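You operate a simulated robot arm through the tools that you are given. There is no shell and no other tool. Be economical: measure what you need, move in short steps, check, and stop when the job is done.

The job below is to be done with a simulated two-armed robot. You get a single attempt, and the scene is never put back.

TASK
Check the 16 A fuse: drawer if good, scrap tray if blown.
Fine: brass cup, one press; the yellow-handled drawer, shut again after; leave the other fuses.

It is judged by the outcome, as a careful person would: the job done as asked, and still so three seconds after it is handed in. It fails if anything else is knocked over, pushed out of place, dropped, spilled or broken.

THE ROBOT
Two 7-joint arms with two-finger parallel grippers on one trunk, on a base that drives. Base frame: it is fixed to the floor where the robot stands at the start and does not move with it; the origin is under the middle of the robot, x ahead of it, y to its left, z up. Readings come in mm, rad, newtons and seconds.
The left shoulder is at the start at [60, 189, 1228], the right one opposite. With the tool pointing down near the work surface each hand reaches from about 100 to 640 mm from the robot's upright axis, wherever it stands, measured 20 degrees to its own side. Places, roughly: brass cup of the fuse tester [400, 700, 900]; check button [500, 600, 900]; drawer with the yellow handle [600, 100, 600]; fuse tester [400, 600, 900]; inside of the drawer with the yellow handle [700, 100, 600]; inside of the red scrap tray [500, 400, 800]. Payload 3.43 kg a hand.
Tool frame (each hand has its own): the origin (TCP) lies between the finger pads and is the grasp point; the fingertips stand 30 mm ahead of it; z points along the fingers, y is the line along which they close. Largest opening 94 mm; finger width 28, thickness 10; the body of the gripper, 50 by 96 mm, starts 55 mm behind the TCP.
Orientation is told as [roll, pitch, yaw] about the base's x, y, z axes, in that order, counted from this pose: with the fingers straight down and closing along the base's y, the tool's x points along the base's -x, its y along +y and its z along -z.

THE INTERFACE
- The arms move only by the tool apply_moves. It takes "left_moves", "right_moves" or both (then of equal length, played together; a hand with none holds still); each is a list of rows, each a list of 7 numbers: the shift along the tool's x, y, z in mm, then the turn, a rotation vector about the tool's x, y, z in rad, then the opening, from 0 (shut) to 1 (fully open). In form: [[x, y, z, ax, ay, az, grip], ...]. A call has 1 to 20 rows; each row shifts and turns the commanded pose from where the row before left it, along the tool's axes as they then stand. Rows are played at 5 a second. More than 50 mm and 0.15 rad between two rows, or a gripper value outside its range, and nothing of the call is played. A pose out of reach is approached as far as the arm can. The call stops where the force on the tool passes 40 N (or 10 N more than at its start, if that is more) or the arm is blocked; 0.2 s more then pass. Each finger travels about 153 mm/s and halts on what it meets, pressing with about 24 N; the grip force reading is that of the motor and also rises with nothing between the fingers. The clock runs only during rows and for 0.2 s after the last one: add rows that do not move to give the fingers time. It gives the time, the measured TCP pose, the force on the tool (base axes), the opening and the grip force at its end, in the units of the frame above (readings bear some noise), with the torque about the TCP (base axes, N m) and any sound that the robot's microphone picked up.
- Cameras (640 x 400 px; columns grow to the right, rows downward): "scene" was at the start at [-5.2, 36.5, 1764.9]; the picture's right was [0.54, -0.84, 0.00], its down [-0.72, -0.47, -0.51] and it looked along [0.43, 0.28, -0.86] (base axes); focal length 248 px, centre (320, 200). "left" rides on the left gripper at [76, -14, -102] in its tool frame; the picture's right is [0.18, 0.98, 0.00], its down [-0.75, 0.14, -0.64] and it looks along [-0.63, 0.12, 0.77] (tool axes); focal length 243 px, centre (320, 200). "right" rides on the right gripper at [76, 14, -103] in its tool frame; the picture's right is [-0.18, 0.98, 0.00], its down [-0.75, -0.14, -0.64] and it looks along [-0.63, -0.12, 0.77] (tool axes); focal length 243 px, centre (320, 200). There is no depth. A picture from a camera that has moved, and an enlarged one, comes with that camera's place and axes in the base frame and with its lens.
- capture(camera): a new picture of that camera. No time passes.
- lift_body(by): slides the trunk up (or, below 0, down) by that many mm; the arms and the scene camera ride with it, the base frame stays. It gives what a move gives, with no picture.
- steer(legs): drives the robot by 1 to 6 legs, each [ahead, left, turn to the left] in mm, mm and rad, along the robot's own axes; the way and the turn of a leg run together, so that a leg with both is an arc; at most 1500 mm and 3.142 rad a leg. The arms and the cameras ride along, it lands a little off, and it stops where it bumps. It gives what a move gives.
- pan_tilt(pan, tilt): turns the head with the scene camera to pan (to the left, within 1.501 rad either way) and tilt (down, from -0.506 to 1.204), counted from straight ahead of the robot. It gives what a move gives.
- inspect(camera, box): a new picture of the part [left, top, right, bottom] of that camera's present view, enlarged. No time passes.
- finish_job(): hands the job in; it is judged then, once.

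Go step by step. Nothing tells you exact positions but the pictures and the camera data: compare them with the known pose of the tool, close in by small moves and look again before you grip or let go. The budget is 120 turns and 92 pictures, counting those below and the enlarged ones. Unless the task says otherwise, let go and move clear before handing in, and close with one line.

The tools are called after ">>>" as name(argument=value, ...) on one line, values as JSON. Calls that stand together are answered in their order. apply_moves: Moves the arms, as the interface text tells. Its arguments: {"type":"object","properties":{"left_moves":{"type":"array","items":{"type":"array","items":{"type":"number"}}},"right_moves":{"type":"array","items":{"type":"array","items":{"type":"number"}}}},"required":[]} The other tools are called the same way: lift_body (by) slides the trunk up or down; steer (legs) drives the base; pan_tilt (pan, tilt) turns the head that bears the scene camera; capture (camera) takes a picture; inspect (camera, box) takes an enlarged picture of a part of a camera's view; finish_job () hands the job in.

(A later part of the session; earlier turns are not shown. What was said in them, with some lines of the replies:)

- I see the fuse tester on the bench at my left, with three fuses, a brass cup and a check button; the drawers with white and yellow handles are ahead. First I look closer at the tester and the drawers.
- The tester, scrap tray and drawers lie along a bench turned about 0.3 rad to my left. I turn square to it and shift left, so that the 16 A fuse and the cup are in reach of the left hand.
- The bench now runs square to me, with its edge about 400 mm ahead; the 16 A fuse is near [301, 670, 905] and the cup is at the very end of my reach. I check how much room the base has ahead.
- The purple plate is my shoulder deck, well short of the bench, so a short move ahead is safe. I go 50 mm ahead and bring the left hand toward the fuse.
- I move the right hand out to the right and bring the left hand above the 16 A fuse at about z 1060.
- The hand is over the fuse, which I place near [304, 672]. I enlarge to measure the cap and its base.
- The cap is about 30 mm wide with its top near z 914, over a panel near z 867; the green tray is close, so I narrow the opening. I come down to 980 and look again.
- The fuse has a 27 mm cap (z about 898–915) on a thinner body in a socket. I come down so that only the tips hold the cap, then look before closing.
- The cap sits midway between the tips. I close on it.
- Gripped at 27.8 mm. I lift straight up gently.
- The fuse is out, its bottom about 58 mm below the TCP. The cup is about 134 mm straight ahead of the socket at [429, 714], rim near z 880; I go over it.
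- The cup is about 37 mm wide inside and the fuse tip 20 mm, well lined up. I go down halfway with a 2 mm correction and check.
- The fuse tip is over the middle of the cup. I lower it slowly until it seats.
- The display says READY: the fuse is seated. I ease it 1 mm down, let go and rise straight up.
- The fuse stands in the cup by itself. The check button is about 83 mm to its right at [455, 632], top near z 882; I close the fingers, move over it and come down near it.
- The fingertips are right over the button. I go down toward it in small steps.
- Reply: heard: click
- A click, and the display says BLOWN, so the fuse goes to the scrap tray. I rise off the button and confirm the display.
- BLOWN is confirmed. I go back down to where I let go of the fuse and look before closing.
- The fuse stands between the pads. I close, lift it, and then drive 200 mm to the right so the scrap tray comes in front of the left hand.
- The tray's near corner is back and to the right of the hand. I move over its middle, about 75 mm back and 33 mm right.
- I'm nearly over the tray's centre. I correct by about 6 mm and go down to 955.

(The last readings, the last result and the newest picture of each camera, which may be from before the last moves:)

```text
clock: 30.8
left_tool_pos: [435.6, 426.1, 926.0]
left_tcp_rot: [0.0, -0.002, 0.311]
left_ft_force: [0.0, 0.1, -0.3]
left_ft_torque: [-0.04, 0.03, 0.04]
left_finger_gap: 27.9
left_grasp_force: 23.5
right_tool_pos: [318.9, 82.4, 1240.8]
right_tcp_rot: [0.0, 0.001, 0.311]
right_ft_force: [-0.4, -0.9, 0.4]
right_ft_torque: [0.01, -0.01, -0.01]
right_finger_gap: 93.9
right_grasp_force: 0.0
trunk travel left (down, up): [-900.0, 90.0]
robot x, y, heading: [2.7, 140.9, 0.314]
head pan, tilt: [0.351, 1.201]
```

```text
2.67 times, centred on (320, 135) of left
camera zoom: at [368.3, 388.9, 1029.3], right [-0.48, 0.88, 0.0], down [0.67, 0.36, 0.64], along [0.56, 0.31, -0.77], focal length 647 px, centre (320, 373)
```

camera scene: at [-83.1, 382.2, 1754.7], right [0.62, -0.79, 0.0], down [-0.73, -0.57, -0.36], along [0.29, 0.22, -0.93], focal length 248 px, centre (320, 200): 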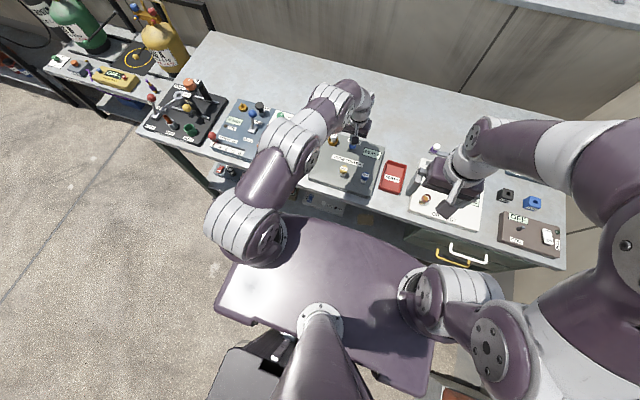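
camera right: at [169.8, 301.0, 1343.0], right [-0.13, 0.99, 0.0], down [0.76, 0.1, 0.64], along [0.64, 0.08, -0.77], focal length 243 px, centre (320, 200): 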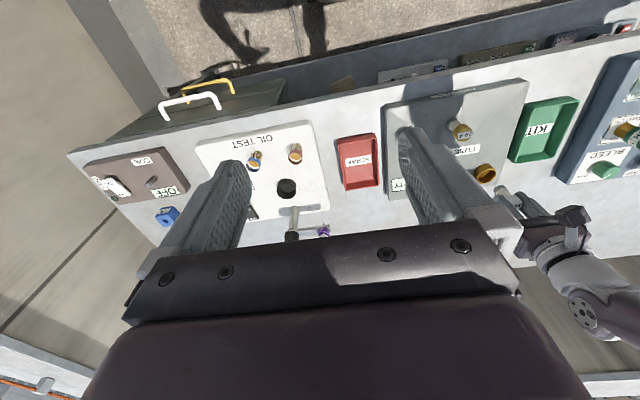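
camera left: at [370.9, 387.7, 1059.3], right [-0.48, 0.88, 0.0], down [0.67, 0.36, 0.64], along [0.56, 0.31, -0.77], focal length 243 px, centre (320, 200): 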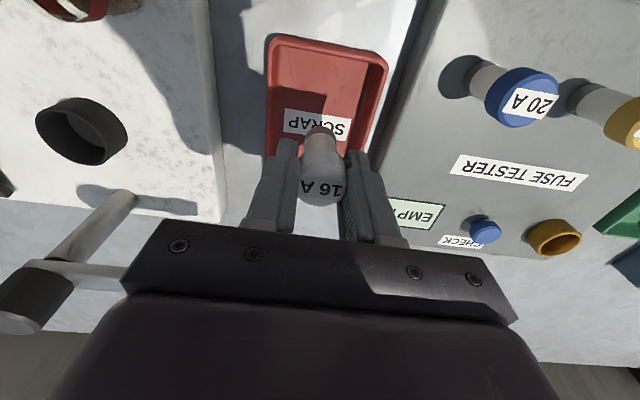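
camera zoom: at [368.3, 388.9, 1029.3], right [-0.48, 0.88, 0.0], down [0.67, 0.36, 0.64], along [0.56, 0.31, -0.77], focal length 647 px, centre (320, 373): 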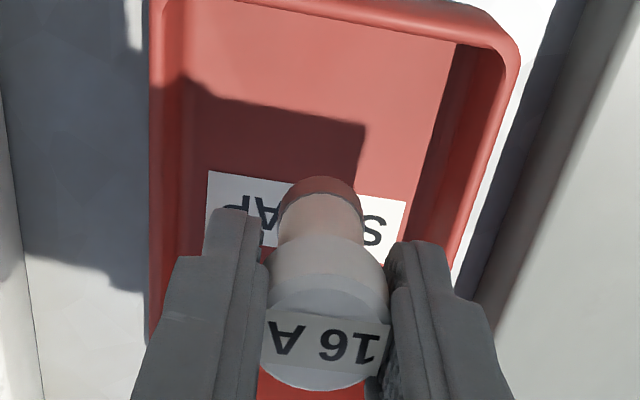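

The fuse is centred in the tray, still a bit above its floor. I lower it in small steps.

>>> apply_moves(left_moves=[[0, 0, 3, 0, 0, 0, 0.1], [0, 0, 3, 0, 0, 0, 0.1], [0, 0, 2, 0, 0, 0, 0.1], [0, 0, 2, 0, 0, 0, 0.1], [0, 0, 2, 0, 0, 0, 0.1]])

>>> inspect(camera="left", box=[200, 60, 440, 210])

```text
clock: 32.0
left_tool_pos: [437.5, 425.5, 915.1]
left_tcp_rot: [0.001, 0.001, 0.311]
left_ft_force: [0.0, 0.9, -0.8]
left_ft_torque: [0.02, -0.03, -0.03]
left_finger_gap: 27.9
left_grasp_force: 24.0
right_tool_pos: [319.1, 82.8, 1240.7]
right_tcp_rot: [0.001, 0.0, 0.311]
right_ft_force: [-0.3, 0.2, 0.4]
right_ft_torque: [-0.01, 0.02, -0.01]
right_finger_gap: 94.0
right_grasp_force: 0.0
trunk travel left (down, up): [-900.0, 90.0]
robot x, y, heading: [4.7, 141.2, 0.311]
head pan, tilt: [0.351, 1.201]
```

```text
2.67 times, centred on (320, 135) of left
camera zoom: at [369.6, 388.3, 1017.6], right [-0.48, 0.88, 0.0], down [0.67, 0.36, 0.64], along [0.56, 0.31, -0.77], focal length 647 px, centre (320, 373)
```

zoom: 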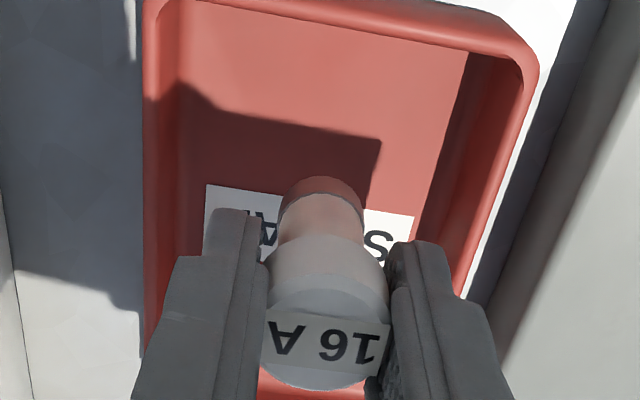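

>>> apply_moves(left_moves=[[0, 0, 2, 0, 0, 0, 0.1], [0, 0, 2, 0, 0, 0, 0.1], [0, 0, 2, 0, 0, 0, 0.1], [0, 0, 2, 0, 0, 0, 0.1], [0, 0, 2, 0, 0, 0, 0.1]])

>>> inspect(camera="left", box=[200, 60, 440, 210])

```text
clock: 33.2
left_tool_pos: [436.7, 424.9, 904.1]
left_tcp_rot: [0.001, -0.002, 0.31]
left_ft_force: [-0.2, 0.4, -0.4]
left_ft_torque: [0.01, -0.02, 0.01]
left_finger_gap: 27.9
left_grasp_force: 24.2
right_tool_pos: [318.3, 83.1, 1241.3]
right_tcp_rot: [0.001, 0.0, 0.31]
right_ft_force: [-0.8, 1.1, -0.4]
right_ft_torque: [-0.01, -0.01, 0.01]
right_finger_gap: 94.3
right_grasp_force: 0.1
trunk travel left (down, up): [-900.0, 90.0]
robot x, y, heading: [3.6, 142.1, 0.312]
head pan, tilt: [0.351, 1.201]
```

```text
2.67 times, centred on (320, 135) of left
camera zoom: at [369.4, 388.8, 1007.3], right [-0.48, 0.88, 0.0], down [0.67, 0.36, 0.64], along [0.57, 0.31, -0.77], focal length 647 px, centre (320, 373)
```

zoom: 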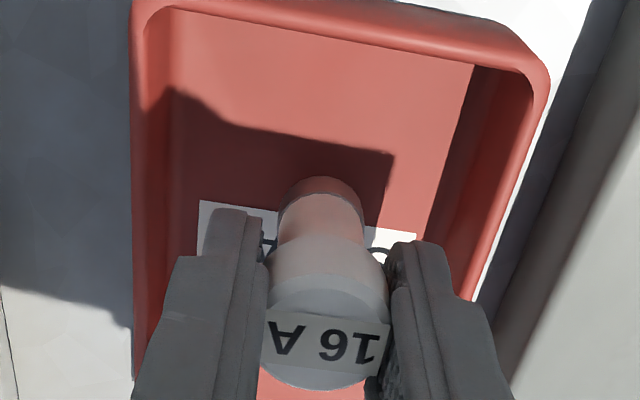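

>>> apply_moves(left_moves=[[0, 0, 2, 0, 0, 0, 0.1], [0, 0, 2, 0, 0, 0, 0.1], [0, 0, 2, 0, 0, 0, 0.1], [0, 0, 2, 0, 0, 0, 0.1]])

>>> inspect(camera="left", box=[200, 60, 440, 210])

```text
clock: 34.2
left_tool_pos: [438.2, 425.4, 897.3]
left_tcp_rot: [0.0, -0.003, 0.312]
left_ft_force: [-0.3, 0.0, 7.3]
left_ft_torque: [0.04, 0.01, 0.02]
left_finger_gap: 27.8
left_grasp_force: 24.1
right_tool_pos: [317.7, 83.0, 1241.1]
right_tcp_rot: [0.002, 0.0, 0.312]
right_ft_force: [0.8, 0.2, 0.0]
right_ft_torque: [0.03, -0.01, -0.01]
right_finger_gap: 94.0
right_grasp_force: 0.0
trunk travel left (down, up): [-900.0, 90.0]
robot x, y, heading: [2.7, 140.3, 0.311]
head pan, tilt: [0.351, 1.201]
```

```text
2.67 times, centred on (320, 135) of left
camera zoom: at [369.8, 388.3, 999.6], right [-0.48, 0.88, 0.0], down [0.67, 0.36, 0.64], along [0.57, 0.31, -0.76], focal length 647 px, centre (320, 373)
```

zoom: 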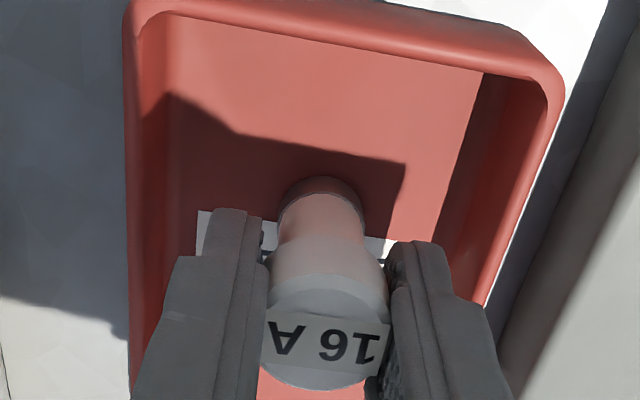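

It has touched the tray floor (7 N). I relieve the push, open just a little so as not to touch the tray walls, and rise.

>>> apply_moves(left_moves=[[0, 0, -1, 0, 0, 0, 0.1], [0, 0, 0, 0, 0, 0, 0.36], [0, 0, 0, 0, 0, 0, 0.36], [0, 0, -10, 0, 0, 0, 0.36], [0, 0, -20, 0, 0, 0, 0.36], [0, 0, -30, 0, 0, 0, 0.36], [0, 0, -40, 0, 0, 0, 0.36], [0, 0, -40, 0, 0, 0, 0.36], [0, 0, 0, 0, 0, 0, 0.36]])

>>> capture(camera="left")

```text
clock: 36.2
left_tool_pos: [437.4, 426.5, 1038.0]
left_tcp_rot: [0.0, 0.0, 0.311]
left_ft_force: [0.0, -1.3, 0.0]
left_ft_torque: [0.0, 0.01, -0.03]
left_finger_gap: 33.5
left_grasp_force: 0.1
right_tool_pos: [318.4, 83.8, 1239.6]
right_tcp_rot: [0.001, 0.001, 0.311]
right_ft_force: [0.7, 0.1, 0.2]
right_ft_torque: [-0.02, 0.05, 0.0]
right_finger_gap: 94.0
right_grasp_force: 0.0
trunk travel left (down, up): [-900.0, 90.0]
robot x, y, heading: [4.5, 142.5, 0.309]
head pan, tilt: [0.351, 1.201]
```

```text
53 pictures are left
camera left: at [369.3, 389.4, 1141.3], right [-0.48, 0.88, 0.0], down [0.68, 0.36, 0.64], along [0.56, 0.31, -0.77], focal length 243 px, centre (320, 200)
```

left: 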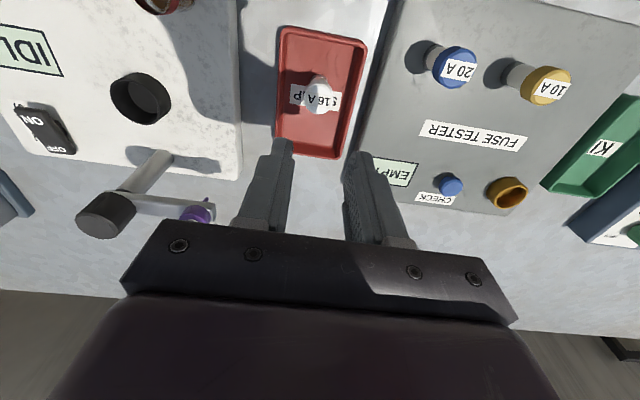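

The 16 A fuse stands in the scrap tray, the cup is empty, the 10 A and 20 A fuses are untouched and the drawer was never opened. The hand is clear, so I hand in.

>>> finish_job()

```text
The job is handed in.
```

The 16 A fuse tested BLOWN on one press, so I put it in the scrap tray; the drawer stayed shut and the 10 A and 20 A fuses were left alone.
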